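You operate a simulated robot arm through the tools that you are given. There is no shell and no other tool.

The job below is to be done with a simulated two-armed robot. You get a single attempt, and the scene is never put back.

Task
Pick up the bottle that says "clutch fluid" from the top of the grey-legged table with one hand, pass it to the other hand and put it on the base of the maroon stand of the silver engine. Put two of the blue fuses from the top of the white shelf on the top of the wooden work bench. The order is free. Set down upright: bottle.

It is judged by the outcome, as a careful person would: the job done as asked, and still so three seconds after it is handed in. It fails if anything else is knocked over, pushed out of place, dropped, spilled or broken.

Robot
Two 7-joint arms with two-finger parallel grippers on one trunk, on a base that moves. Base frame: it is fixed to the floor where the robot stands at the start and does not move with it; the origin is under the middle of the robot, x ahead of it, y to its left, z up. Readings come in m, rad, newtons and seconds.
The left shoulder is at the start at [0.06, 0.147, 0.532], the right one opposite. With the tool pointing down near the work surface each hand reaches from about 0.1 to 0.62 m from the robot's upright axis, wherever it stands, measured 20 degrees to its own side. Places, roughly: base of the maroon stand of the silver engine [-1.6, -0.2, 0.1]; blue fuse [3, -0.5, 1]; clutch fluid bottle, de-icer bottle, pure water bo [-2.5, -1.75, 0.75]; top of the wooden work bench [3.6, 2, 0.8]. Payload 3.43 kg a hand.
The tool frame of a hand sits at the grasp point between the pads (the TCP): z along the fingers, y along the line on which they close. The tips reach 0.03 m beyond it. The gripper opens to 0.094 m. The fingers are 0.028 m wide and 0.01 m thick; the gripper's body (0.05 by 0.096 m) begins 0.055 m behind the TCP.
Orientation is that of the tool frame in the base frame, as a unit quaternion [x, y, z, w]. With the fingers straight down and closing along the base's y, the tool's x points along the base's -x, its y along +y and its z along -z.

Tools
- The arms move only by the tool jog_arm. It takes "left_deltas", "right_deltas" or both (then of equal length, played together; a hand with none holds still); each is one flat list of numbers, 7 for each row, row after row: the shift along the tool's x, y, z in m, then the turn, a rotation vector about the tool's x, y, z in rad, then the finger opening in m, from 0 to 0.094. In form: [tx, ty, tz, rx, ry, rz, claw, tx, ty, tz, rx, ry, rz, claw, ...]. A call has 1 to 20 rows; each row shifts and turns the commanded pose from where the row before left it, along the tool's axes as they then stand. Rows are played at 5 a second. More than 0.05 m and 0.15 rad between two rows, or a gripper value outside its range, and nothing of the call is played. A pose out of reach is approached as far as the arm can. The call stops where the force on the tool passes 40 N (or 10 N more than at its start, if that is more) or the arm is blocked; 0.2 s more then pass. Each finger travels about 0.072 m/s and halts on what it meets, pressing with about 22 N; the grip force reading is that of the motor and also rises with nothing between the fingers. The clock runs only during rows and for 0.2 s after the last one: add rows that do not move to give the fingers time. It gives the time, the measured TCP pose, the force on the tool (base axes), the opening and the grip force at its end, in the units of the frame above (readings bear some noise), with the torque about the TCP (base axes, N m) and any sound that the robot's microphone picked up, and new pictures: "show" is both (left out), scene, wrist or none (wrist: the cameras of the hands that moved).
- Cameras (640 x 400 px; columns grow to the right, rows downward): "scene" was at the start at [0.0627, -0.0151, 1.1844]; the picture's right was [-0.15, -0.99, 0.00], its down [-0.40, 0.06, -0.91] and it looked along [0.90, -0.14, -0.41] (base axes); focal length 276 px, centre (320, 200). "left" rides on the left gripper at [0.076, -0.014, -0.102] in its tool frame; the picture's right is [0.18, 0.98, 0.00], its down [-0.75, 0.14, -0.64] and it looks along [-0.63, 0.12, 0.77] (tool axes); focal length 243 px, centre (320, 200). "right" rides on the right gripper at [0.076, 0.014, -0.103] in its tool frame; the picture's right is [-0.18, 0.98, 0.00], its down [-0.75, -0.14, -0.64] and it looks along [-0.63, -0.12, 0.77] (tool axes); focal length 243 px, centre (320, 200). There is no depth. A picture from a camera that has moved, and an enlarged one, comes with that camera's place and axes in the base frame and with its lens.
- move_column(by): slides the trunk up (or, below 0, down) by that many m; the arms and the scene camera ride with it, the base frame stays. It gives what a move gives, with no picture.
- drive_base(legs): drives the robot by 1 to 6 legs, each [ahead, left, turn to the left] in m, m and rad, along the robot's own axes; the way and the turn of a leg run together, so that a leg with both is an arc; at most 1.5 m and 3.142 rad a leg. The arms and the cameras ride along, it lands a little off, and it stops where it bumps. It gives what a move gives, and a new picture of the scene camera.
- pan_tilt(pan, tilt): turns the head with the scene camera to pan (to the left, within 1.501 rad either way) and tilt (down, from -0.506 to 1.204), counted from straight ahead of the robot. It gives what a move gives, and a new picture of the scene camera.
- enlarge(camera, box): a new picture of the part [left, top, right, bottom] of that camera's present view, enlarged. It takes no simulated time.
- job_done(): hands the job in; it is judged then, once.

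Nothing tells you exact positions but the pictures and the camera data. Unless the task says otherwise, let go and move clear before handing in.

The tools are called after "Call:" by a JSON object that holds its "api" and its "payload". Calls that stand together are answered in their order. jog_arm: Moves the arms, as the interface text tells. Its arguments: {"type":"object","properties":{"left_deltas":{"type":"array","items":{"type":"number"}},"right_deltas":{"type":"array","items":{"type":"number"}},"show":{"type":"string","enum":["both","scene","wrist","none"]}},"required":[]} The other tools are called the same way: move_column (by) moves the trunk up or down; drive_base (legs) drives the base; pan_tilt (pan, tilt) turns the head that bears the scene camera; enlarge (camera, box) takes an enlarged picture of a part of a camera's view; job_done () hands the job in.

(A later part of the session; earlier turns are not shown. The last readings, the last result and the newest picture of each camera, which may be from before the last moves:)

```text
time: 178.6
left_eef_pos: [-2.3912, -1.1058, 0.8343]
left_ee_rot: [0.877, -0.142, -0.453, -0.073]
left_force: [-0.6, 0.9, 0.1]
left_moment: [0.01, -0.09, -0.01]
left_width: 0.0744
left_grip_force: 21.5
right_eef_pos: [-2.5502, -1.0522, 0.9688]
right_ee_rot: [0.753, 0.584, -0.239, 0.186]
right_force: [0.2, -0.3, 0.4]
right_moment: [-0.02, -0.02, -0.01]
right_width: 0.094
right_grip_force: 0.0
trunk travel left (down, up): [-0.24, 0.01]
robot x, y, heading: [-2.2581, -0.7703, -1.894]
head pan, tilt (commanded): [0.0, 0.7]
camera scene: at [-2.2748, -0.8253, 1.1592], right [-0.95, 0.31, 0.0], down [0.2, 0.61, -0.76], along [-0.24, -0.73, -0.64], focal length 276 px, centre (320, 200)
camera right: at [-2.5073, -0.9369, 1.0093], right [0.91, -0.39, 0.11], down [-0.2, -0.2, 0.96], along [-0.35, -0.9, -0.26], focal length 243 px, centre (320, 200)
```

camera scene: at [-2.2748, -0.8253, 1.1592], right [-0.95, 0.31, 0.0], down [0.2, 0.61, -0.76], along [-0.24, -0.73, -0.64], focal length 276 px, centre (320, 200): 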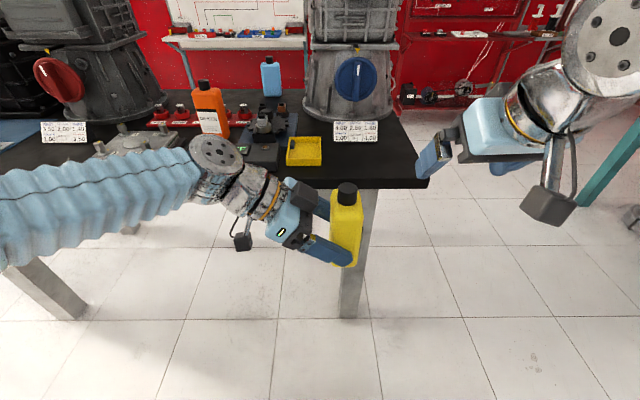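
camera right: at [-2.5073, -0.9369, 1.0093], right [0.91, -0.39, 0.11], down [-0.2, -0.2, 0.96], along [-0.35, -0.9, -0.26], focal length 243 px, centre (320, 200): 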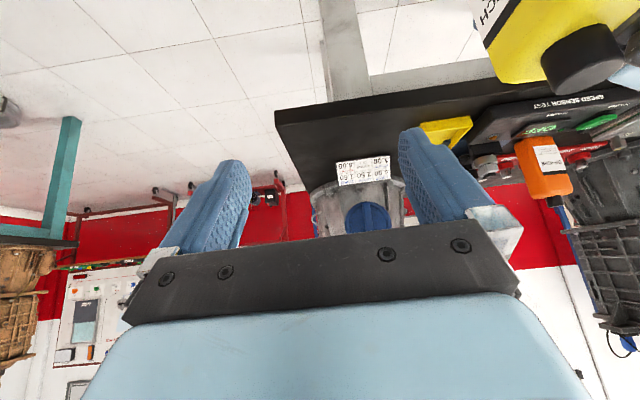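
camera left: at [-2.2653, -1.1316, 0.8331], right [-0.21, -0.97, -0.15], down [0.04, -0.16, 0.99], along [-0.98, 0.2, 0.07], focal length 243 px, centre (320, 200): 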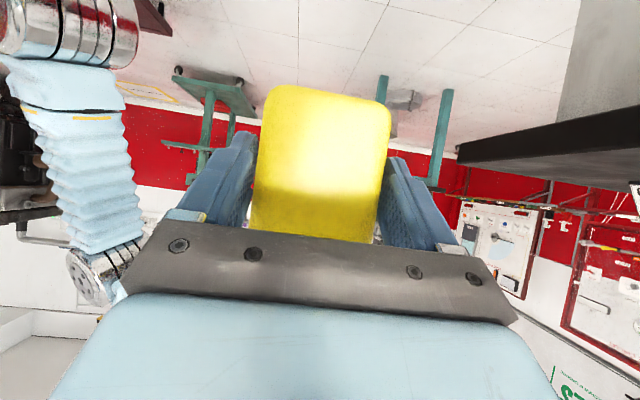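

Right hand is clear. Now moving the left hand (with the bottle) outward and yawing it back to point forward.

Call:
{"api": "jog_arm", "payload": {"left_deltas": [0.0194, 0, -0.0271, 0, 0, 0, 0.05, 0.0194, 0, -0.0271, 0, 0, 0, 0.05, 0.0194, 0, -0.0271, 0, 0, 0, 0.05, 0, 0, 0, -0.122, 0, -0.0873, 0.05, 0, 0, 0, -0.122, 0, -0.0873, 0.05, 0, 0, 0, -0.122, 0, -0.0873, 0.05, 0, 0, 0, -0.122, 0, -0.0873, 0.05, 0, 0, 0, -0.122, 0, -0.0873, 0.05, 0, 0, 0, -0.122, 0, -0.0873, 0.05, 0, 0, 0, -0.122, 0, -0.0873, 0.05, 0, 0, 0, -0.122, 0, -0.0873, 0.05, 0, 0, 0, -0.122, 0, -0.0873, 0.05, 0, 0, 0, -0.122, 0, -0.0873, 0.05, 0, 0, 0, 0, 0, 0, 0.05], "show": "both"}}

```text
time: 181.6
left_eef_pos: [-2.2974, -1.1375, 0.8347]
left_ee_rot: [0.739, 0.495, -0.381, 0.254]
left_force: [-0.1, 0.3, -0.1]
left_moment: [0.11, -0.01, 0.01]
left_width: 0.0744
left_grip_force: 22.6
right_eef_pos: [-2.5516, -1.0517, 0.9691]
right_ee_rot: [0.752, 0.585, -0.238, 0.187]
right_force: [0.1, 0.7, -0.8]
right_moment: [-0.02, 0.02, 0.01]
right_width: 0.0941
right_grip_force: 0.1
trunk travel left (down, up): [-0.24, 0.01]
robot x, y, heading: [-2.2563, -0.7701, -1.888]
head pan, tilt (commanded): [0.0, 0.7]
camera scene: at [-2.2749, -0.8252, 1.1592], right [-0.95, 0.31, 0.0], down [0.2, 0.61, -0.76], along [-0.24, -0.73, -0.64], focal length 276 px, centre (320, 200)
camera left: at [-2.2611, -1.0127, 0.8329], right [0.95, -0.28, -0.15], down [0.16, 0.02, 0.99], along [-0.27, -0.96, 0.07], focal length 243 px, centre (320, 200)
```

scene: 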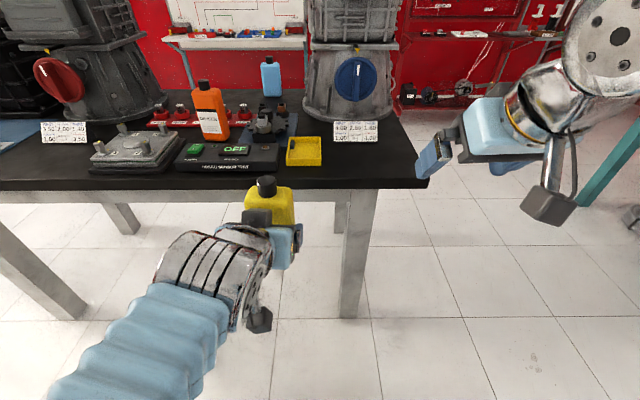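
left: 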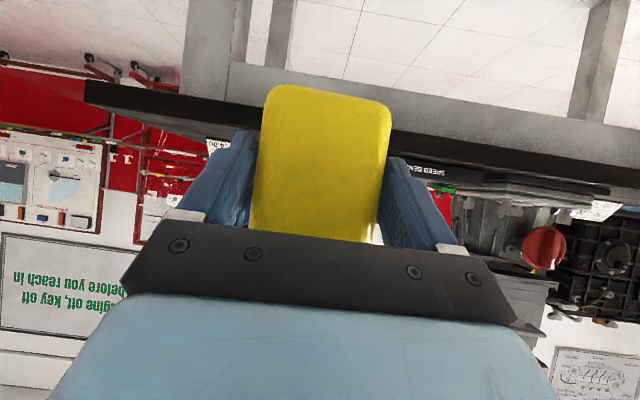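

The left hand holds the bottle pointing forward. I'll back off slightly from the table and start turning left toward the stand, looking as I go.

Call:
{"api": "drive_base", "payload": {"legs": [[-0.06, -0.08, 0], [0, 0, 1.0]]}}

Call:
{"api": "pan_tilt", "payload": {"pan": 1.0, "tilt": 0.5}}

```text
time: 185.3
left_eef_pos: [-2.0275, -0.9168, 0.8348]
left_ee_rot: [0.411, 0.788, -0.213, 0.406]
left_force: [-0.2, 0.1, -0.2]
left_moment: [0.05, 0.02, -0.03]
left_width: 0.0743
left_grip_force: 21.9
right_eef_pos: [-2.2376, -1.0863, 0.9699]
right_ee_rot: [0.378, 0.875, -0.12, 0.278]
right_force: [0.0, -0.5, -0.2]
right_moment: [0.02, -0.01, -0.01]
right_width: 0.094
right_grip_force: 0.0
trunk travel left (down, up): [-0.24, 0.01]
robot x, y, heading: [-2.3172, -0.6907, -0.888]
head pan, tilt (commanded): [0.0, 0.7]
camera scene: at [-2.2799, -0.7336, 1.1592], right [-0.77, -0.63, 0.0], down [-0.41, 0.5, -0.76], along [0.48, -0.59, -0.64], focal length 276 px, centre (320, 200)
```

scene: 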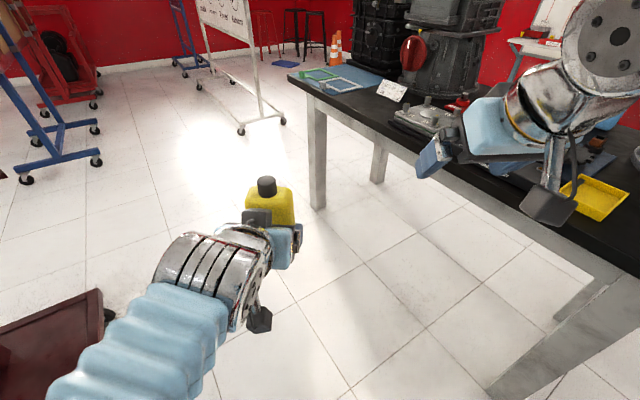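

```text
time: 186.6
left_eef_pos: [-2.0299, -0.9175, 0.8353]
left_ee_rot: [0.41, 0.789, -0.212, 0.405]
left_force: [0.5, 0.5, -0.4]
left_moment: [0.03, 0.06, 0.0]
left_width: 0.0746
left_grip_force: 21.7
right_eef_pos: [-2.2371, -1.0878, 0.9691]
right_ee_rot: [0.379, 0.874, -0.12, 0.279]
right_force: [-0.4, 0.4, -0.3]
right_moment: [-0.03, -0.02, 0.03]
right_width: 0.094
right_grip_force: 0.1
trunk travel left (down, up): [-0.24, 0.01]
robot x, y, heading: [-2.3133, -0.6873, -0.882]
head pan, tilt (commanded): [1.0, 0.499]
camera scene: at [-2.2433, -0.6575, 1.1769], right [0.11, -0.99, 0.0], down [-0.48, -0.05, -0.88], along [0.87, 0.1, -0.48], focal length 276 px, centre (320, 200)
```

scene: 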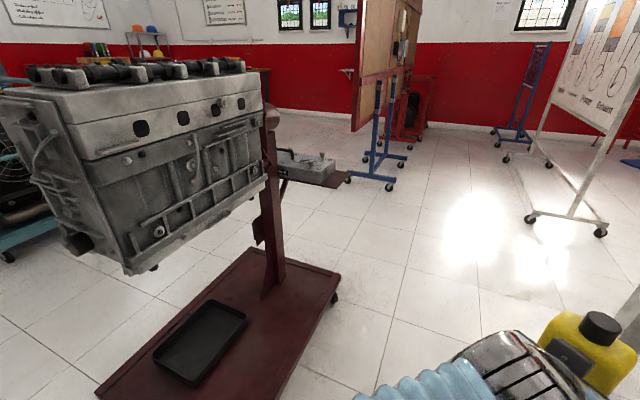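

The engine stand's base is clearly visible: a black tray sits in the middle, and the whole south strip (nearest the aisle) is free with nothing overhead. I'll turn to face that edge squarely.

Call:
{"api": "pan_tilt", "payload": {"pan": 0.0, "tilt": 0.7}}

Call:
{"api": "drive_base", "payload": {"legs": [[0, 0, 2.112]]}}

```text
time: 187.8
left_eef_pos: [-2.0279, -0.9178, 0.8349]
left_ee_rot: [0.41, 0.789, -0.212, 0.405]
left_force: [0.3, -1.0, -0.5]
left_moment: [0.05, 0.03, 0.02]
left_width: 0.0744
left_grip_force: 22.3
right_eef_pos: [-2.2364, -1.0876, 0.9696]
right_ee_rot: [0.378, 0.875, -0.119, 0.278]
right_force: [-0.3, -0.2, 0.4]
right_moment: [0.01, 0.02, 0.02]
right_width: 0.094
right_grip_force: 0.1
trunk travel left (down, up): [-0.24, 0.01]
robot x, y, heading: [-2.318, -0.6908, -0.887]
head pan, tilt (commanded): [0.0, 0.7]
camera scene: at [-2.2799, -0.7336, 1.1592], right [-0.77, -0.63, 0.0], down [-0.41, 0.5, -0.76], along [0.48, -0.59, -0.64], focal length 276 px, centre (320, 200)
```

scene: 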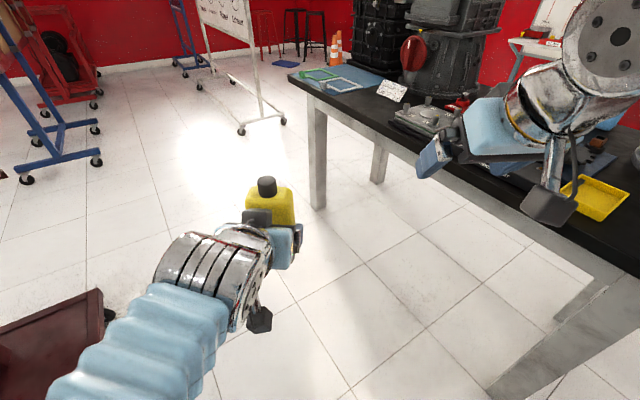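

```text
time: 193.2
left_eef_pos: [-2.2624, -0.3259, 0.8352]
left_ee_rot: [-0.477, 0.75, 0.245, 0.388]
left_force: [-0.1, 0.7, -0.3]
left_moment: [-0.08, 0.04, 0.0]
left_width: 0.0742
left_grip_force: 22.1
right_eef_pos: [-2.0126, -0.4223, 0.9682]
right_ee_rot: [-0.568, 0.765, 0.181, 0.242]
right_force: [0.4, 0.0, -0.2]
right_moment: [0.03, 0.02, -0.01]
right_width: 0.0939
right_grip_force: 0.0
trunk travel left (down, up): [-0.24, 0.01]
robot x, y, heading: [-2.3184, -0.6889, 1.206]
head pan, tilt (commanded): [0.0, 0.7]
camera scene: at [-2.2953, -0.6394, 1.1592], right [0.94, -0.35, 0.0], down [-0.23, -0.6, -0.76], along [0.27, 0.72, -0.64], focal length 276 px, centre (320, 200)
```

scene: 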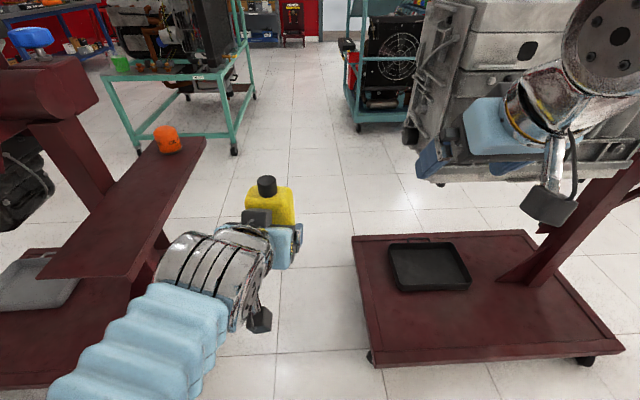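

I now face the base's south side; its west corner is at about (-2.0,-0.36) and the strip in front of the black tray is clear. Strafing right along it.

Call:
{"api": "drive_base", "payload": {"legs": [[0.0, -0.53, 0], [0, 0, 0.044]]}}

```text
time: 196.7
left_eef_pos: [-1.782, -0.5119, 0.8332]
left_ee_rot: [-0.494, 0.739, 0.254, 0.381]
left_force: [0.4, 0.2, 0.1]
left_moment: [-0.04, 0.0, 0.03]
left_width: 0.0744
left_grip_force: 22.1
right_eef_pos: [-1.5283, -0.5981, 0.9681]
right_ee_rot: [-0.585, 0.753, 0.186, 0.238]
right_force: [-0.3, 0.5, -0.6]
right_moment: [0.0, 0.02, 0.04]
right_width: 0.0939
right_grip_force: 0.1
trunk travel left (down, up): [-0.24, 0.01]
robot x, y, heading: [-1.8193, -0.8771, 1.255]
head pan, tilt (commanded): [0.0, 0.7]
camera scene: at [-1.8009, -0.8265, 1.1592], right [0.95, -0.31, 0.0], down [-0.2, -0.61, -0.76], along [0.24, 0.73, -0.64], focal length 276 px, centre (320, 200)
```

scene: 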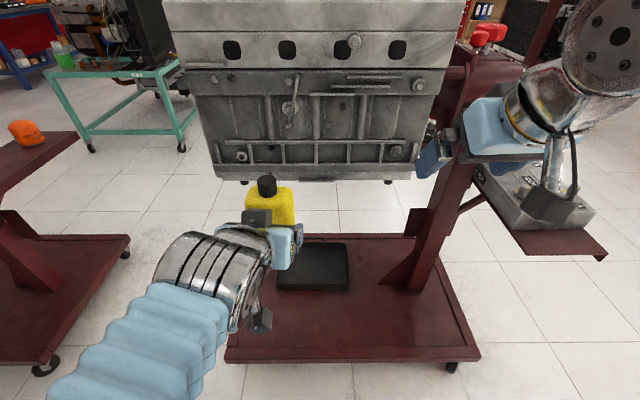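

The base is right in front: its near edge is about 0.465 m ahead with ~0.2 m of free strip before the black tray. Enlarging to measure base height.

Call:
{"api": "enlarge", "payload": {"camera": "scene", "box": [220, 230, 500, 400]}}

Call:
{"api": "pan_tilt", "payload": {"pan": 0.0, "tilt": 1.0}}

```text
2.29 times, centred on (360, 315) of scene
camera zoom: at [-1.8009, -0.8265, 1.1592], right [0.95, -0.31, 0.0], down [-0.2, -0.61, -0.76], along [0.24, 0.73, -0.64], focal length 630 px, centre (229, -63)
```

zoom: 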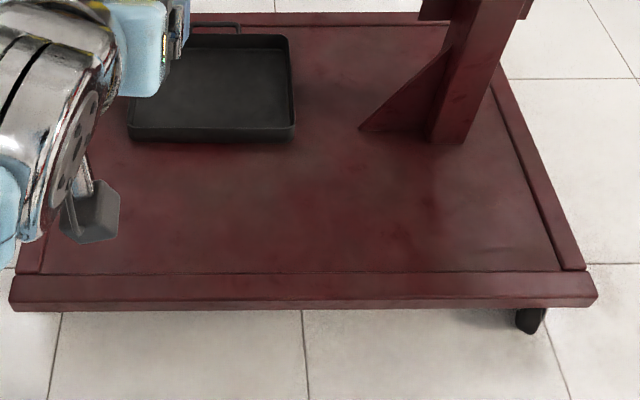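

```text
time: 197.5
left_eef_pos: [-1.7828, -0.5136, 0.8355]
left_ee_rot: [-0.495, 0.739, 0.253, 0.38]
left_force: [-0.3, -0.5, 0.2]
left_moment: [-0.09, 0.04, -0.02]
left_width: 0.0744
left_grip_force: 21.9
right_eef_pos: [-1.5274, -0.597, 0.9684]
right_ee_rot: [-0.585, 0.753, 0.186, 0.238]
right_force: [0.0, 0.4, 0.0]
right_moment: [-0.01, -0.02, -0.03]
right_width: 0.0941
right_grip_force: 0.0
trunk travel left (down, up): [-0.24, 0.01]
robot x, y, heading: [-1.8226, -0.8793, 1.258]
head pan, tilt (commanded): [0.0, 1.0]
camera scene: at [-1.8056, -0.841, 1.1359], right [0.95, -0.31, 0.0], down [-0.26, -0.8, -0.54], along [0.17, 0.51, -0.84], focal length 276 px, centre (320, 200)
```

scene: 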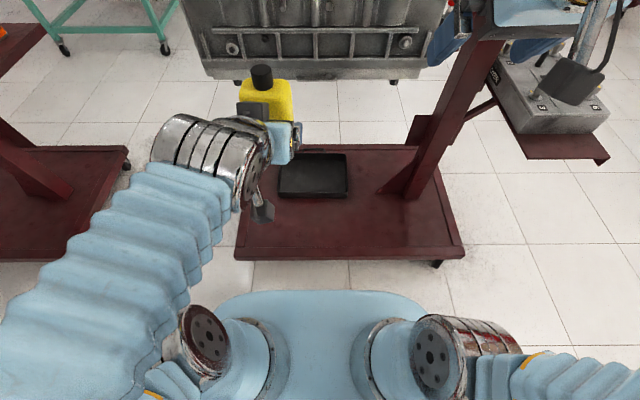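

Enlarging the tilted-down view to triangulate the base surface and see whether its border is raised.

Call:
{"api": "enlarge", "payload": {"camera": "scene", "box": [230, 140, 480, 280]}}

Call:
{"api": "enlarge", "payload": {"camera": "scene", "box": [390, 170, 490, 280]}}

```text
2.56 times, centred on (355, 210) of scene
camera zoom: at [-1.8056, -0.841, 1.1359], right [0.95, -0.31, 0.0], down [-0.26, -0.8, -0.54], along [0.17, 0.51, -0.84], focal length 706 px, centre (230, 174)
```

zoom: 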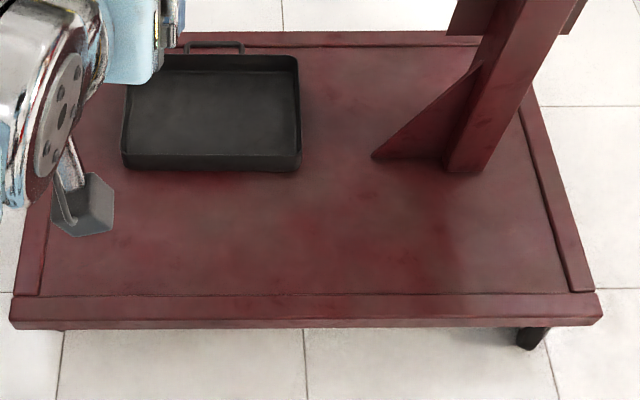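

```text
3.64 times, centred on (440, 225) of scene
camera zoom: at [-1.8056, -0.841, 1.1359], right [0.95, -0.31, 0.0], down [-0.26, -0.8, -0.54], along [0.17, 0.51, -0.84], focal length 1002 px, centre (-116, 109)
```

zoom: 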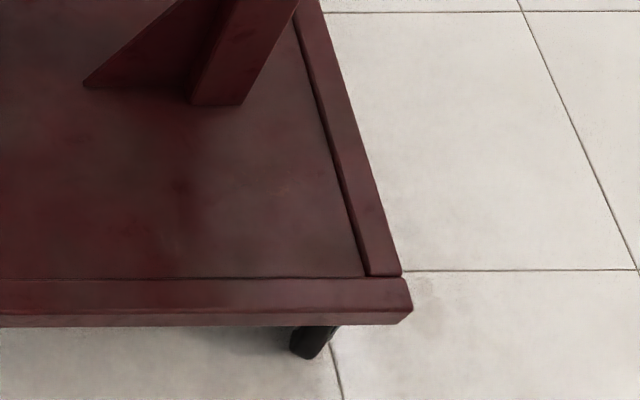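

The border is a raised curb about 3.7 cm wide with top near z≈0.135; the plate inside is slightly lower. I'll back off 7 cm to give my own base clearance, then lower the bottle in front of me.

Call:
{"api": "drive_base", "payload": {"legs": [[-0.07, 0, 0]]}}

Call:
{"api": "jog_arm", "payload": {"left_deltas": [0.0156, 0, 0.0359, 0, 0, 0, 0.05, 0.0156, 0, 0.0359, 0, 0, 0, 0.05, 0.0156, 0, 0.0359, 0, 0, 0, 0.05, 0.0156, 0, 0.0359, 0, 0, 0, 0.05, 0.0156, 0, 0.0359, 0, 0, 0, 0.05, 0.0156, 0, 0.0359, 0, 0, 0, 0.05, 0.0156, 0, 0.0359, 0, 0, 0, 0.05, 0, 0, 0, 0, 0, 0, 0.05]}}

```text
time: 198.5
left_eef_pos: [-1.8041, -0.5783, 0.8349]
left_ee_rot: [-0.494, 0.739, 0.254, 0.382]
left_force: [-0.9, 0.0, 0.2]
left_moment: [-0.06, 0.02, 0.02]
left_width: 0.0744
left_grip_force: 22.5
right_eef_pos: [-1.5491, -0.6632, 0.9675]
right_ee_rot: [-0.585, 0.752, 0.186, 0.239]
right_force: [-0.3, -0.6, -0.4]
right_moment: [-0.04, 0.03, 0.0]
right_width: 0.0939
right_grip_force: 0.0
trunk travel left (down, up): [-0.24, 0.01]
robot x, y, heading: [-1.8438, -0.9416, 1.256]
head pan, tilt (commanded): [0.0, 1.0]
camera scene: at [-1.8274, -0.9074, 1.1358], right [0.95, -0.31, 0.0], down [-0.26, -0.8, -0.54], along [0.17, 0.51, -0.84], focal length 276 px, centre (320, 200)
```

scene: 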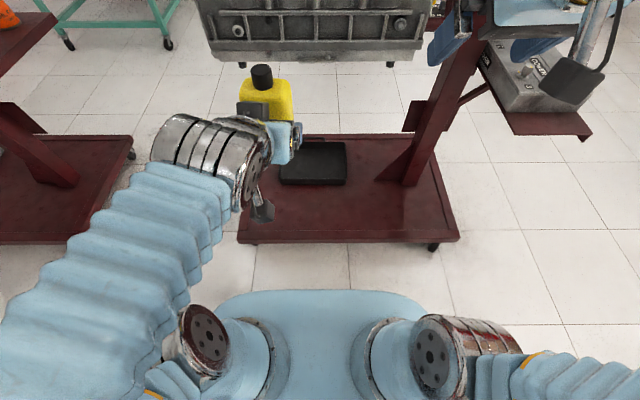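

```text
time: 200.3
left_eef_pos: [-1.7516, -0.4509, 0.6009]
left_ee_rot: [-0.495, 0.739, 0.254, 0.381]
left_force: [-0.3, -0.9, 1.0]
left_moment: [-0.03, 0.05, 0.02]
left_width: 0.0741
left_grip_force: 22.2
right_eef_pos: [-1.5494, -0.6645, 0.9682]
right_ee_rot: [-0.585, 0.753, 0.186, 0.238]
right_force: [0.3, -0.3, 0.9]
right_moment: [-0.03, 0.0, -0.01]
right_width: 0.0943
right_grip_force: 0.0
trunk travel left (down, up): [-0.24, 0.01]
robot x, y, heading: [-1.838, -0.946, 1.256]
head pan, tilt (commanded): [0.0, 1.0]
camera scene: at [-1.8274, -0.9074, 1.1358], right [0.95, -0.31, 0.0], down [-0.26, -0.8, -0.54], along [0.17, 0.51, -0.84], focal length 276 px, centre (320, 200)
camera left: at [-1.7861, -0.5727, 0.5981], right [-0.95, 0.28, -0.15], down [-0.16, -0.02, 0.99], along [0.27, 0.96, 0.07], focal length 243 px, centre (320, 200)
```

scene: 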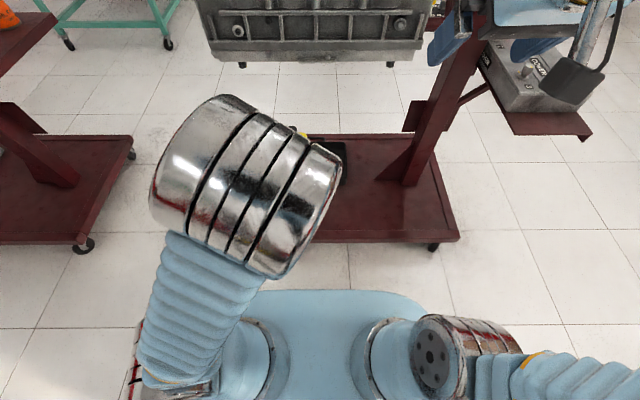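
left: 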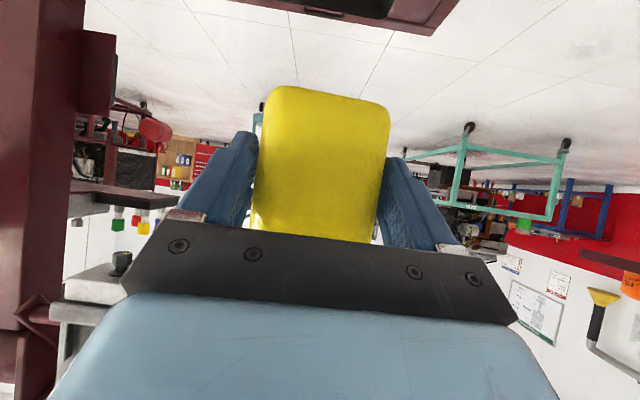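

The left arm now blocks the head's view of the bottle. I'll point the right hand straight down and yaw it left so its camera can watch the placement.

Call:
{"api": "jog_arm", "payload": {"right_deltas": [0, 0, 0, 0, 0.15, 0, 0.06, 0, 0, 0, 0, 0.15, 0, 0.06, 0, 0, 0, 0, 0.15, 0, 0.06, 0, 0, 0, 0, 0.15, 0, 0.06, 0, 0, 0, 0, 0, -0.15, 0.06, 0, 0, 0, 0, 0, -0.15, 0.06, 0, 0, 0, 0, 0, -0.15, 0.06, 0, 0, 0, 0, 0, 0, 0.06], "show": "both"}}

```text
time: 202.1
left_eef_pos: [-1.7509, -0.4503, 0.5998]
left_ee_rot: [-0.495, 0.739, 0.254, 0.381]
left_force: [0.3, 0.1, 1.3]
left_moment: [-0.06, 0.01, 0.02]
left_width: 0.0743
left_grip_force: 22.2
right_eef_pos: [-1.5503, -0.6645, 0.9685]
right_ee_rot: [0.775, -0.632, -0.004, -0.007]
right_force: [0.6, -0.8, 0.4]
right_moment: [0.0, 0.0, 0.04]
right_width: 0.0599
right_grip_force: 0.2
trunk travel left (down, up): [-0.24, 0.01]
robot x, y, heading: [-1.8389, -0.9465, 1.258]
head pan, tilt (commanded): [0.0, 1.0]
camera scene: at [-1.8274, -0.9075, 1.1358], right [0.95, -0.31, 0.0], down [-0.26, -0.8, -0.54], along [0.17, 0.51, -0.84], focal length 276 px, centre (320, 200)
camera right: at [-1.5484, -0.742, 1.0708], right [-1.0, -0.02, 0.0], down [-0.02, 0.76, 0.65], along [-0.01, 0.65, -0.76], focal length 243 px, centre (320, 200)
```

scene: 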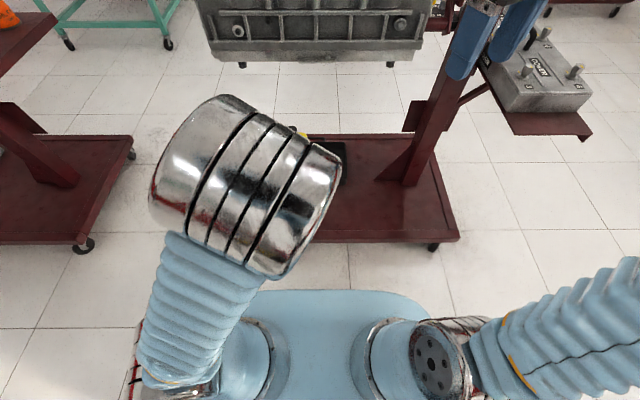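
right: 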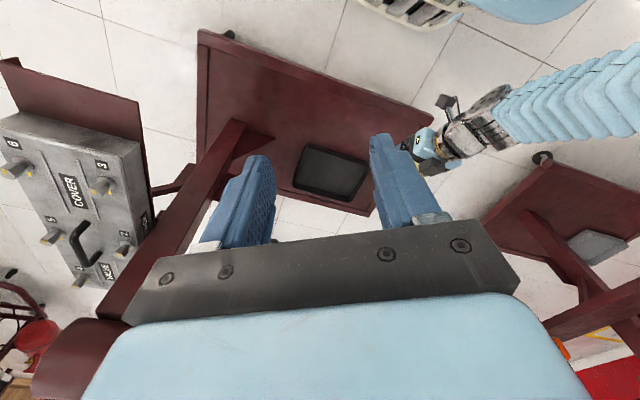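

The right camera sees the base from above, with the bottle partly behind a finger. Yawing a bit more and opening to clear the view.

Call:
{"api": "jog_arm", "payload": {"right_deltas": [0, 0, 0, 0, 0, -0.15, 0.094, 0, 0, 0, 0, 0, -0.15, 0.094, 0, 0, 0, 0, 0, 0, 0.094], "show": "wrist"}}

Call:
{"api": "enlarge", "payload": {"camera": "right", "box": [200, 0, 460, 200]}}

```text
time: 202.9
left_eef_pos: [-1.7503, -0.4492, 0.5987]
left_ee_rot: [-0.494, 0.739, 0.254, 0.382]
left_force: [-0.2, 1.2, -0.5]
left_moment: [-0.04, 0.03, 0.0]
left_width: 0.0743
left_grip_force: 21.9
right_eef_pos: [-1.5499, -0.6644, 0.9686]
right_ee_rot: [0.86, -0.509, -0.003, -0.006]
right_force: [-0.2, -0.3, 0.1]
right_moment: [0.0, 0.02, 0.01]
right_width: 0.094
right_grip_force: 0.1
trunk travel left (down, up): [-0.24, 0.01]
robot x, y, heading: [-1.8384, -0.9482, 1.255]
head pan, tilt (commanded): [0.0, 1.0]
camera right: at [-1.5253, -0.7382, 1.0711], right [-0.95, -0.31, -0.01], down [-0.24, 0.72, 0.65], along [-0.2, 0.62, -0.76], focal length 243 px, centre (320, 200)
```

right: 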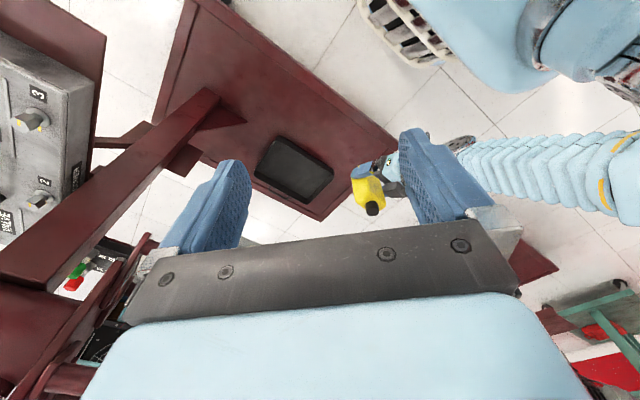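

```text
2.00 times, centred on (330, 100) of right
camera zoom: at [-1.5253, -0.7382, 1.0711], right [-0.95, -0.31, -0.01], down [-0.24, 0.72, 0.65], along [-0.2, 0.62, -0.76], focal length 485 px, centre (300, 400)
```

zoom: 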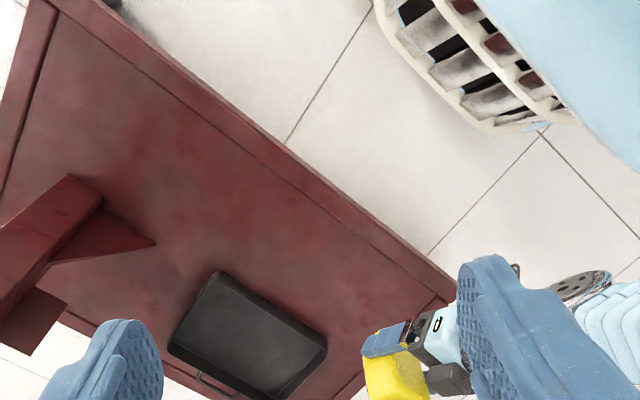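

The view from above works: the target spot is between the curb and the black tray. Lowering the left hand to z≈0.35 while extending to the placement distance.

Call:
{"api": "jog_arm", "payload": {"left_deltas": [0.0222, 0, 0.0303, 0, 0, 0, 0.05, 0.0222, 0, 0.0303, 0, 0, 0, 0.05, 0.0222, 0, 0.0303, 0, 0, 0, 0.05, 0.0222, 0, 0.0303, 0, 0, 0, 0.05, 0.0222, 0, 0.0303, 0, 0, 0, 0.05, 0.0222, 0, 0.0303, 0, 0, 0, 0.05, 0.0222, 0, 0.0303, 0, 0, 0, 0.05, 0, 0, 0, 0, 0, 0, 0.05], "show": "both"}}

Call:
{"api": "enlarge", "payload": {"camera": "right", "box": [200, 0, 460, 200]}}

```text
time: 204.7
left_eef_pos: [-1.7167, -0.3837, 0.3769]
left_ee_rot: [-0.495, 0.739, 0.254, 0.381]
left_force: [-0.2, -1.0, -0.1]
left_moment: [-0.05, 0.03, -0.04]
left_width: 0.0742
left_grip_force: 21.7
left hand out of reach, approached as far as the arm can: row 7
right_eef_pos: [-1.5488, -0.6643, 0.9679]
right_ee_rot: [0.861, -0.509, -0.002, -0.006]
right_force: [-0.1, 1.1, 0.9]
right_moment: [0.02, 0.01, 0.0]
right_width: 0.094
right_grip_force: 0.0
trunk travel left (down, up): [-0.24, 0.01]
robot x, y, heading: [-1.8377, -0.9423, 1.253]
head pan, tilt (commanded): [0.0, 1.0]
camera scene: at [-1.8274, -0.9075, 1.1358], right [0.95, -0.31, 0.0], down [-0.26, -0.8, -0.54], along [0.17, 0.51, -0.84], focal length 276 px, centre (320, 200)
camera left: at [-1.7526, -0.5067, 0.375], right [-0.95, 0.27, -0.15], down [-0.16, -0.02, 0.99], along [0.27, 0.96, 0.07], focal length 243 px, centre (320, 200)
```

scene: 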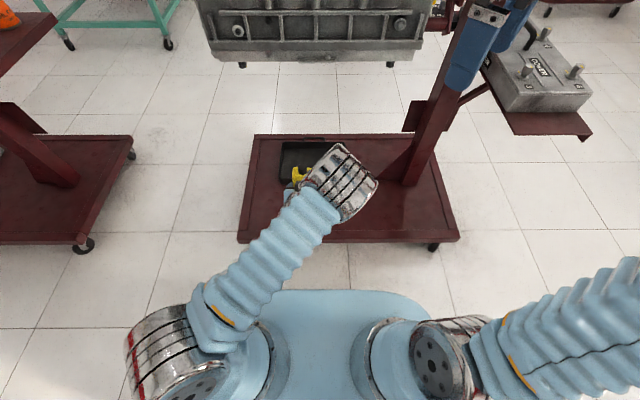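
left: 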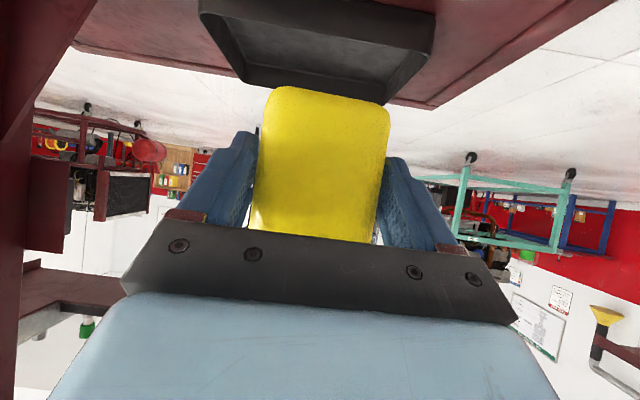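

```text
2.00 times, centred on (330, 100) of right
camera zoom: at [-1.5254, -0.7382, 1.071], right [-0.95, -0.31, -0.01], down [-0.24, 0.72, 0.65], along [-0.2, 0.62, -0.76], focal length 485 px, centre (300, 400)
```

zoom: 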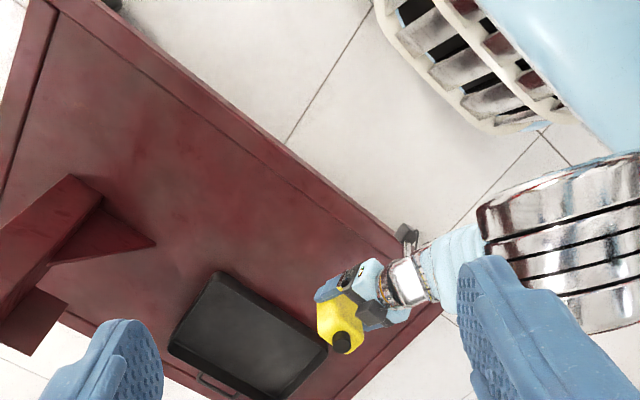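

The arm's own travel stops at z≈0.377, so the trunk will do the final lowering. First I'll check the left elbow's clearance to my base.

Call:
{"api": "pan_tilt", "payload": {"pan": 1.0, "tilt": 1.1}}

```text
time: 206.0
left_eef_pos: [-1.7171, -0.3839, 0.3771]
left_ee_rot: [-0.495, 0.739, 0.254, 0.38]
left_force: [0.7, 0.3, 0.0]
left_moment: [-0.07, 0.05, 0.04]
left_width: 0.0741
left_grip_force: 22.1
right_eef_pos: [-1.5484, -0.664, 0.9682]
right_ee_rot: [0.861, -0.509, -0.003, -0.006]
right_force: [0.4, 0.7, 0.0]
right_moment: [0.02, -0.02, 0.02]
right_width: 0.0941
right_grip_force: 0.0
trunk travel left (down, up): [-0.24, 0.01]
robot x, y, heading: [-1.8388, -0.9437, 1.257]
head pan, tilt (commanded): [1.0, 1.1]
camera scene: at [-1.8889, -0.9247, 1.1292], right [0.78, 0.63, 0.0], down [0.56, -0.69, -0.45], along [-0.29, 0.35, -0.89], focal length 276 px, centre (320, 200)
```

scene: 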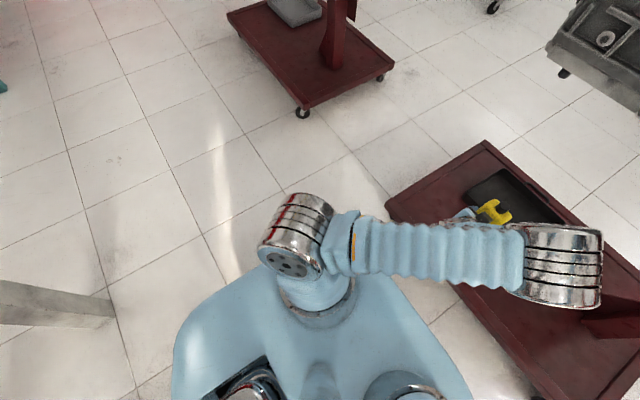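

Elbow is in front over the base, so lowering the trunk is safe. I'll zoom the right camera to check the landing spot relative to the curb.

Call:
{"api": "enlarge", "payload": {"camera": "right", "box": [320, 60, 420, 180]}}

Call:
{"api": "enlarge", "payload": {"camera": "right", "box": [240, 20, 420, 160]}}

```text
3.33 times, centred on (370, 120) of right
camera zoom: at [-1.5254, -0.7381, 1.071], right [-0.95, -0.31, -0.01], down [-0.24, 0.72, 0.65], along [-0.2, 0.62, -0.76], focal length 809 px, centre (153, 467)
```

zoom: 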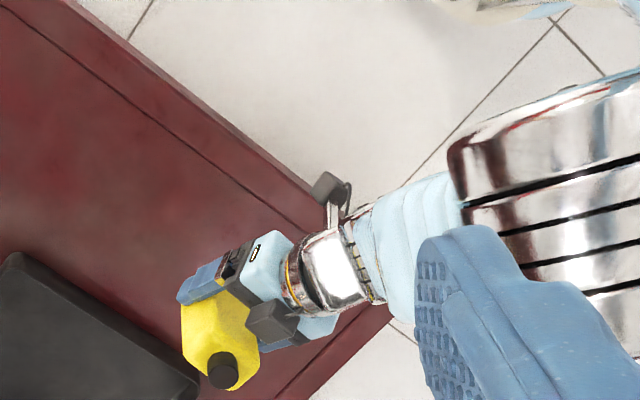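

```text
2.86 times, centred on (330, 90) of right
camera zoom: at [-1.5254, -0.7381, 1.071], right [-0.95, -0.31, -0.01], down [-0.24, 0.72, 0.65], along [-0.2, 0.62, -0.76], focal length 693 px, centre (291, 514)
```

zoom: 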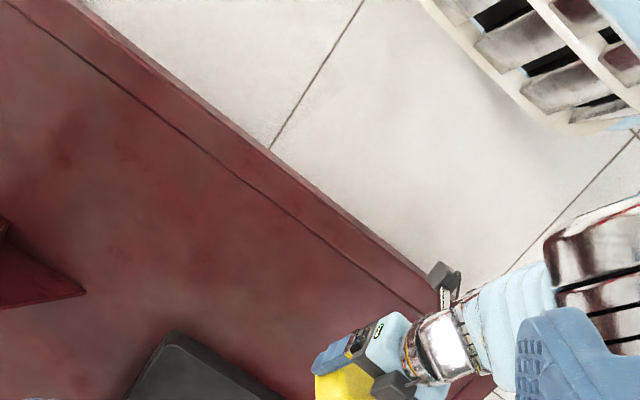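

The landing spot checks out: about 2.5–3.5 cm inside the curb and well short of the black tray. Lowering the trunk 0.18 m.

Call:
{"api": "move_column", "payload": {"by": -0.18}}

Call:
{"api": "jog_arm", "payload": {"right_deltas": [0, 0, 0, 0, 0, 0, 0.094], "show": "wrist"}}

Call:
{"api": "enlarge", "payload": {"camera": "right", "box": [300, 60, 440, 200]}}

```text
time: 208.0
left_eef_pos: [-1.7168, -0.3842, 0.1968]
left_ee_rot: [-0.495, 0.739, 0.254, 0.38]
left_force: [0.0, 0.4, 0.1]
left_moment: [-0.06, 0.01, -0.02]
left_width: 0.0742
left_grip_force: 22.2
right_eef_pos: [-1.5496, -0.6642, 0.7888]
right_ee_rot: [0.861, -0.509, -0.003, -0.007]
right_force: [0.1, 0.0, 0.2]
right_moment: [0.02, -0.01, 0.02]
right_width: 0.094
right_grip_force: 0.1
trunk travel left (down, up): [-0.06, 0.19]
robot x, y, heading: [-1.8408, -0.9474, 1.254]
head pan, tilt (commanded): [1.0, 1.1]
```

```text
time: 208.4
left_eef_pos: [-1.7178, -0.384, 0.197]
left_ee_rot: [-0.495, 0.739, 0.254, 0.38]
left_force: [-0.5, 0.1, 0.2]
left_moment: [-0.05, 0.04, -0.02]
left_width: 0.0742
left_grip_force: 21.9
right_eef_pos: [-1.549, -0.6648, 0.7879]
right_ee_rot: [0.86, -0.51, -0.002, -0.006]
right_force: [-0.1, 0.4, 0.2]
right_moment: [0.01, 0.02, 0.02]
right_width: 0.0939
right_grip_force: 0.1
trunk travel left (down, up): [-0.06, 0.19]
robot x, y, heading: [-1.8405, -0.9445, 1.256]
head pan, tilt (commanded): [1.0, 1.1]
camera right: at [-1.5255, -0.7382, 0.891], right [-0.95, -0.31, -0.01], down [-0.24, 0.72, 0.65], along [-0.2, 0.62, -0.76], focal length 243 px, centre (320, 200)
```

right: 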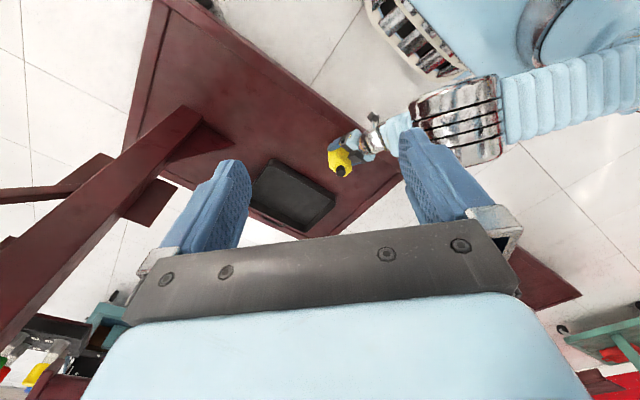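

```text
2.86 times, centred on (370, 130) of right
camera zoom: at [-1.5255, -0.7382, 0.891], right [-0.95, -0.31, -0.01], down [-0.24, 0.72, 0.65], along [-0.2, 0.62, -0.76], focal length 693 px, centre (177, 400)
```

zoom: 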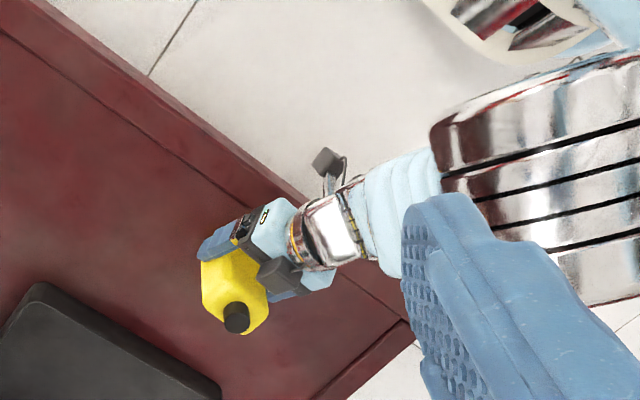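

The bottle is over the plate inside the curb, about 3–4 cm up. Lowering in small steps while watching the left force.

Call:
{"api": "move_column", "payload": {"by": -0.022}}

Call:
{"api": "move_column", "payload": {"by": -0.005}}

Call:
{"api": "move_column", "payload": {"by": -0.004}}

```text
time: 209.1
left_eef_pos: [-1.7157, -0.3826, 0.177]
left_ee_rot: [-0.494, 0.738, 0.254, 0.382]
left_force: [4.9, 6.6, 15.1]
left_moment: [0.41, -0.21, 0.0]
left_width: 0.0742
left_grip_force: 21.9
right_eef_pos: [-1.5501, -0.6651, 0.7664]
right_ee_rot: [0.861, -0.509, -0.003, -0.008]
right_force: [0.4, -0.4, 0.5]
right_moment: [0.0, 0.02, 0.02]
right_width: 0.0939
right_grip_force: 0.0
trunk travel left (down, up): [-0.038, 0.212]
robot x, y, heading: [-1.8402, -0.945, 1.252]
head pan, tilt (commanded): [1.0, 1.1]
```

```text
time: 209.5
left_eef_pos: [-1.7158, -0.382, 0.1737]
left_ee_rot: [-0.494, 0.737, 0.256, 0.383]
left_force: [-1.6, -5.3, 16.0]
left_moment: [0.09, 0.44, 0.24]
left_width: 0.0742
left_grip_force: 21.9
right_eef_pos: [-1.5491, -0.6646, 0.7625]
right_ee_rot: [0.86, -0.51, -0.003, -0.008]
right_force: [0.0, -0.1, 0.7]
right_moment: [0.02, 0.0, 0.01]
right_width: 0.094
right_grip_force: 0.0
trunk travel left (down, up): [-0.033, 0.217]
robot x, y, heading: [-1.842, -0.9442, 1.255]
head pan, tilt (commanded): [1.0, 1.1]
stopped: the force on the tool passed its limit at 44 N (the readings are from after the stop); the commanded pose is now the measured one
```

```text
time: 209.9
left_eef_pos: [-1.7165, -0.3823, 0.1739]
left_ee_rot: [-0.495, 0.735, 0.258, 0.385]
left_force: [-1.9, -4.0, 13.8]
left_moment: [0.2, 0.56, 0.22]
left_width: 0.0742
left_grip_force: 22.3
right_eef_pos: [-1.5493, -0.6664, 0.7609]
right_ee_rot: [0.86, -0.51, -0.003, -0.008]
right_force: [0.8, -0.4, -0.2]
right_moment: [0.01, 0.01, -0.03]
right_width: 0.0941
right_grip_force: 0.0
trunk travel left (down, up): [-0.031, 0.219]
robot x, y, heading: [-1.843, -0.9465, 1.255]
head pan, tilt (commanded): [1.0, 1.1]
stopped: the force on the tool passed its limit at 50 N (the readings are from after the stop); the commanded pose is now the measured one
```

Contact registered at about 14–16 N. Checking with the cameras that it's the bottle's bottom on the plate.

Call:
{"api": "jog_arm", "payload": {"left_deltas": [0, 0, 0, 0, 0, 0, 0.05], "right_deltas": [0, 0, 0, 0, 0, 0, 0.094], "show": "both"}}

Call:
{"api": "enlarge", "payload": {"camera": "right", "box": [290, 70, 430, 210]}}

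```text
time: 210.3
left_eef_pos: [-1.7164, -0.3817, 0.1752]
left_ee_rot: [-0.494, 0.736, 0.258, 0.385]
left_force: [-0.4, -1.6, 16.3]
left_moment: [0.35, 0.6, 0.28]
left_width: 0.0743
left_grip_force: 22.0
right_eef_pos: [-1.5499, -0.6645, 0.7598]
right_ee_rot: [0.86, -0.51, -0.003, -0.008]
right_force: [-0.1, 0.6, -0.4]
right_moment: [0.01, -0.03, 0.02]
right_width: 0.0941
right_grip_force: 0.2
trunk travel left (down, up): [-0.031, 0.219]
robot x, y, heading: [-1.8443, -0.9479, 1.258]
head pan, tilt (commanded): [1.0, 1.1]
camera scene: at [-1.8892, -0.926, 0.9208], right [0.78, 0.63, 0.0], down [0.56, -0.69, -0.45], along [-0.29, 0.35, -0.89], focal length 276 px, centre (320, 200)
camera right: at [-1.5257, -0.7392, 0.8629], right [-0.95, -0.31, -0.01], down [-0.24, 0.72, 0.65], along [-0.2, 0.62, -0.76], focal length 243 px, centre (320, 200)
camera left: at [-1.7516, -0.505, 0.1702], right [-0.95, 0.28, -0.15], down [-0.17, -0.03, 0.98], along [0.27, 0.96, 0.08], focal length 243 px, centre (320, 200)
```

scene: 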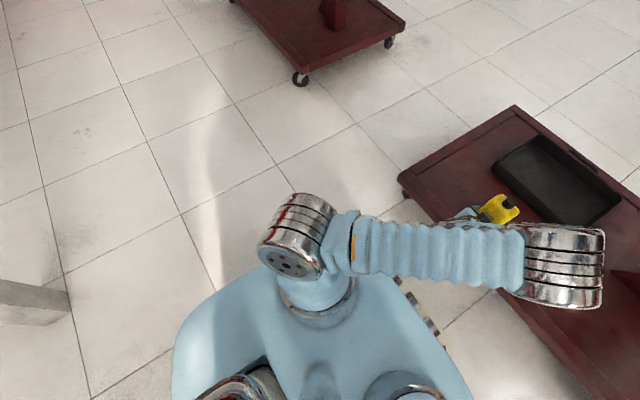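
right: 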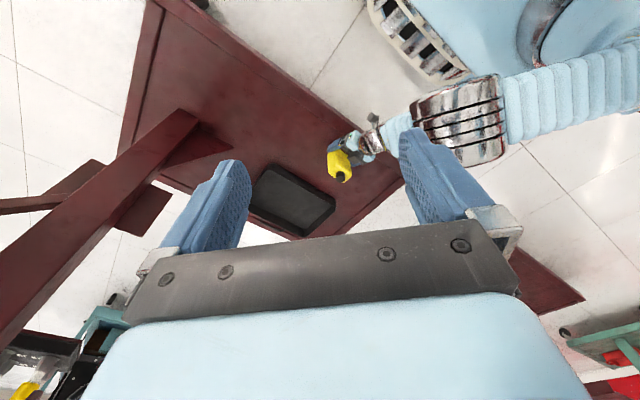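
left: 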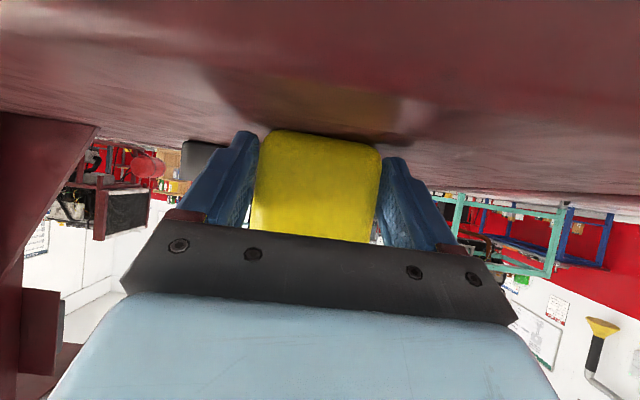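

```text
2.86 times, centred on (360, 140) of right
camera zoom: at [-1.5257, -0.7392, 0.8629], right [-0.95, -0.31, -0.01], down [-0.24, 0.72, 0.65], along [-0.2, 0.62, -0.76], focal length 693 px, centre (206, 371)
```

zoom: 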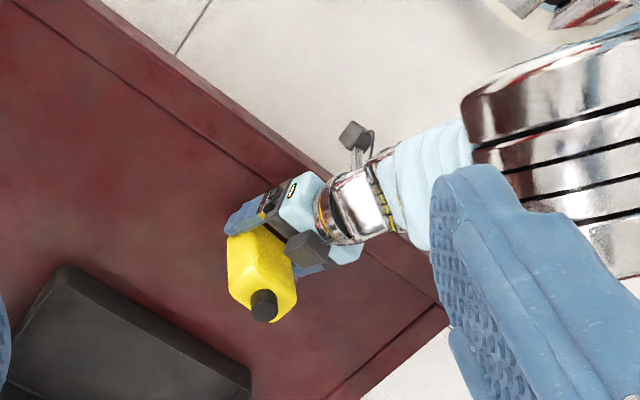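

Zooming into the contact region from the left camera.

Call:
{"api": "enlarge", "payload": {"camera": "left", "box": [230, 90, 410, 190]}}

```text
3.56 times, centred on (320, 140) of left
camera zoom: at [-1.7516, -0.505, 0.1702], right [-0.95, 0.28, -0.15], down [-0.17, -0.03, 0.98], along [0.27, 0.96, 0.08], focal length 863 px, centre (320, 413)
```

zoom: 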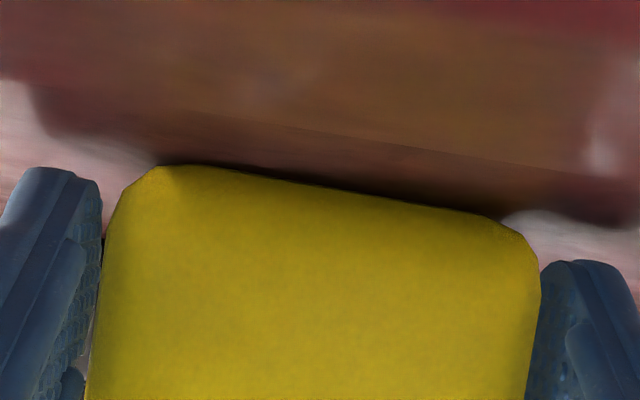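

The bottle's bottom edge is in contact along its length. Relieving the pressure slightly before release.

Call:
{"api": "jog_arm", "payload": {"left_deltas": [-0.0016, 0, -0.0012, 0, 0, 0, 0.05, 0, 0, 0, 0, 0, 0, 0.05], "show": "none"}}

```text
time: 210.9
left_eef_pos: [-1.7168, -0.3825, 0.1732]
left_ee_rot: [-0.493, 0.738, 0.255, 0.384]
left_force: [1.9, 4.4, 3.4]
left_moment: [0.29, 0.25, -0.15]
left_width: 0.0742
left_grip_force: 21.7
right_eef_pos: [-1.5493, -0.6641, 0.7603]
right_ee_rot: [0.86, -0.51, -0.003, -0.007]
right_force: [0.6, 0.7, -1.0]
right_moment: [0.02, 0.01, 0.0]
right_width: 0.0941
right_grip_force: 0.1
trunk travel left (down, up): [-0.031, 0.219]
robot x, y, heading: [-1.8412, -0.9445, 1.256]
head pan, tilt (commanded): [1.0, 1.1]
```

Pressure is down to about 3 N. Opening the left gripper.

Call:
{"api": "jog_arm", "payload": {"left_deltas": [0, 0, 0, 0, 0, 0, 0.08, 0, 0, 0, 0, 0, 0, 0.094, 0, 0, 0, 0, 0, 0, 0.094, 0, 0, 0, 0, 0, 0, 0.094], "show": "both"}}

Call:
{"api": "enlarge", "payload": {"camera": "right", "box": [290, 70, 430, 210]}}

```text
time: 211.9
left_eef_pos: [-1.7164, -0.3824, 0.1751]
left_ee_rot: [-0.495, 0.738, 0.255, 0.382]
left_force: [-1.4, -3.6, 3.3]
left_moment: [0.02, 0.18, 0.19]
left_width: 0.0935
left_grip_force: 0.0
right_eef_pos: [-1.55, -0.6639, 0.7597]
right_ee_rot: [0.861, -0.509, -0.003, -0.006]
right_force: [0.2, 0.7, -0.1]
right_moment: [0.03, 0.02, 0.01]
right_width: 0.0941
right_grip_force: 0.1
trunk travel left (down, up): [-0.031, 0.219]
robot x, y, heading: [-1.8421, -0.9474, 1.258]
head pan, tilt (commanded): [1.0, 1.1]
camera scene: at [-1.8891, -0.9252, 0.9207], right [0.78, 0.63, 0.0], down [0.56, -0.69, -0.45], along [-0.29, 0.35, -0.89], focal length 276 px, centre (320, 200)
camera left: at [-1.7522, -0.5057, 0.1708], right [-0.95, 0.28, -0.15], down [-0.17, -0.03, 0.99], along [0.27, 0.96, 0.08], focal length 243 px, centre (320, 200)
```

scene: 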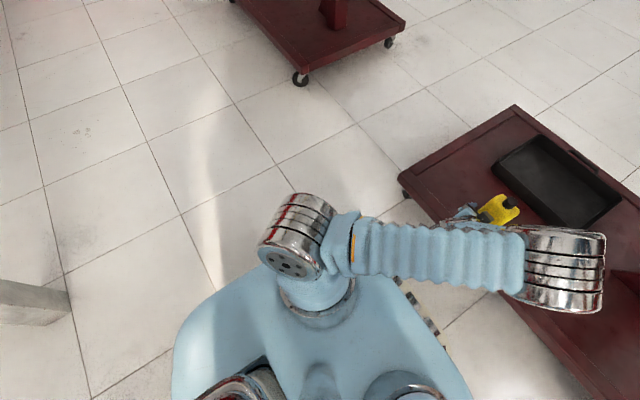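
left: 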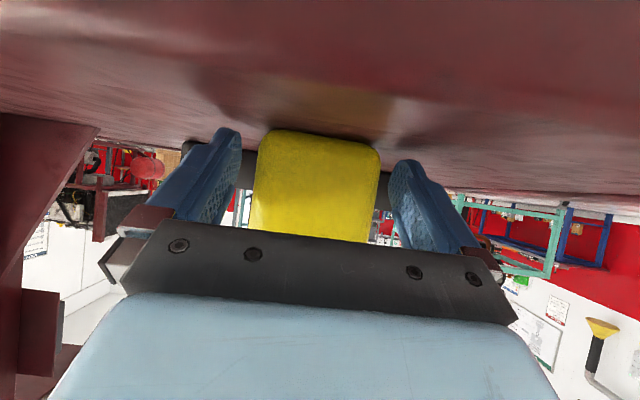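

```text
2.86 times, centred on (360, 140) of right
camera zoom: at [-1.5256, -0.7385, 0.8626], right [-0.95, -0.31, -0.01], down [-0.24, 0.72, 0.65], along [-0.2, 0.62, -0.76], focal length 693 px, centre (206, 371)
```

zoom: 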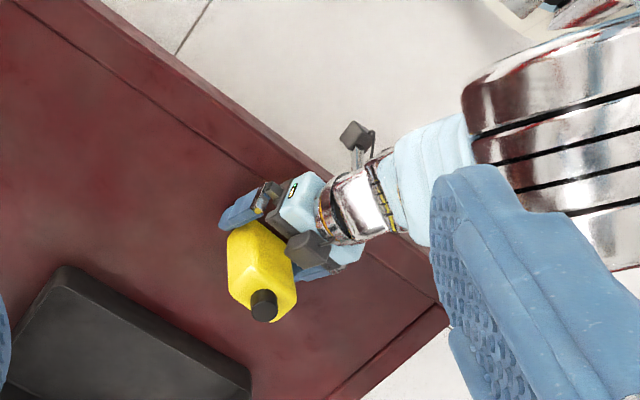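

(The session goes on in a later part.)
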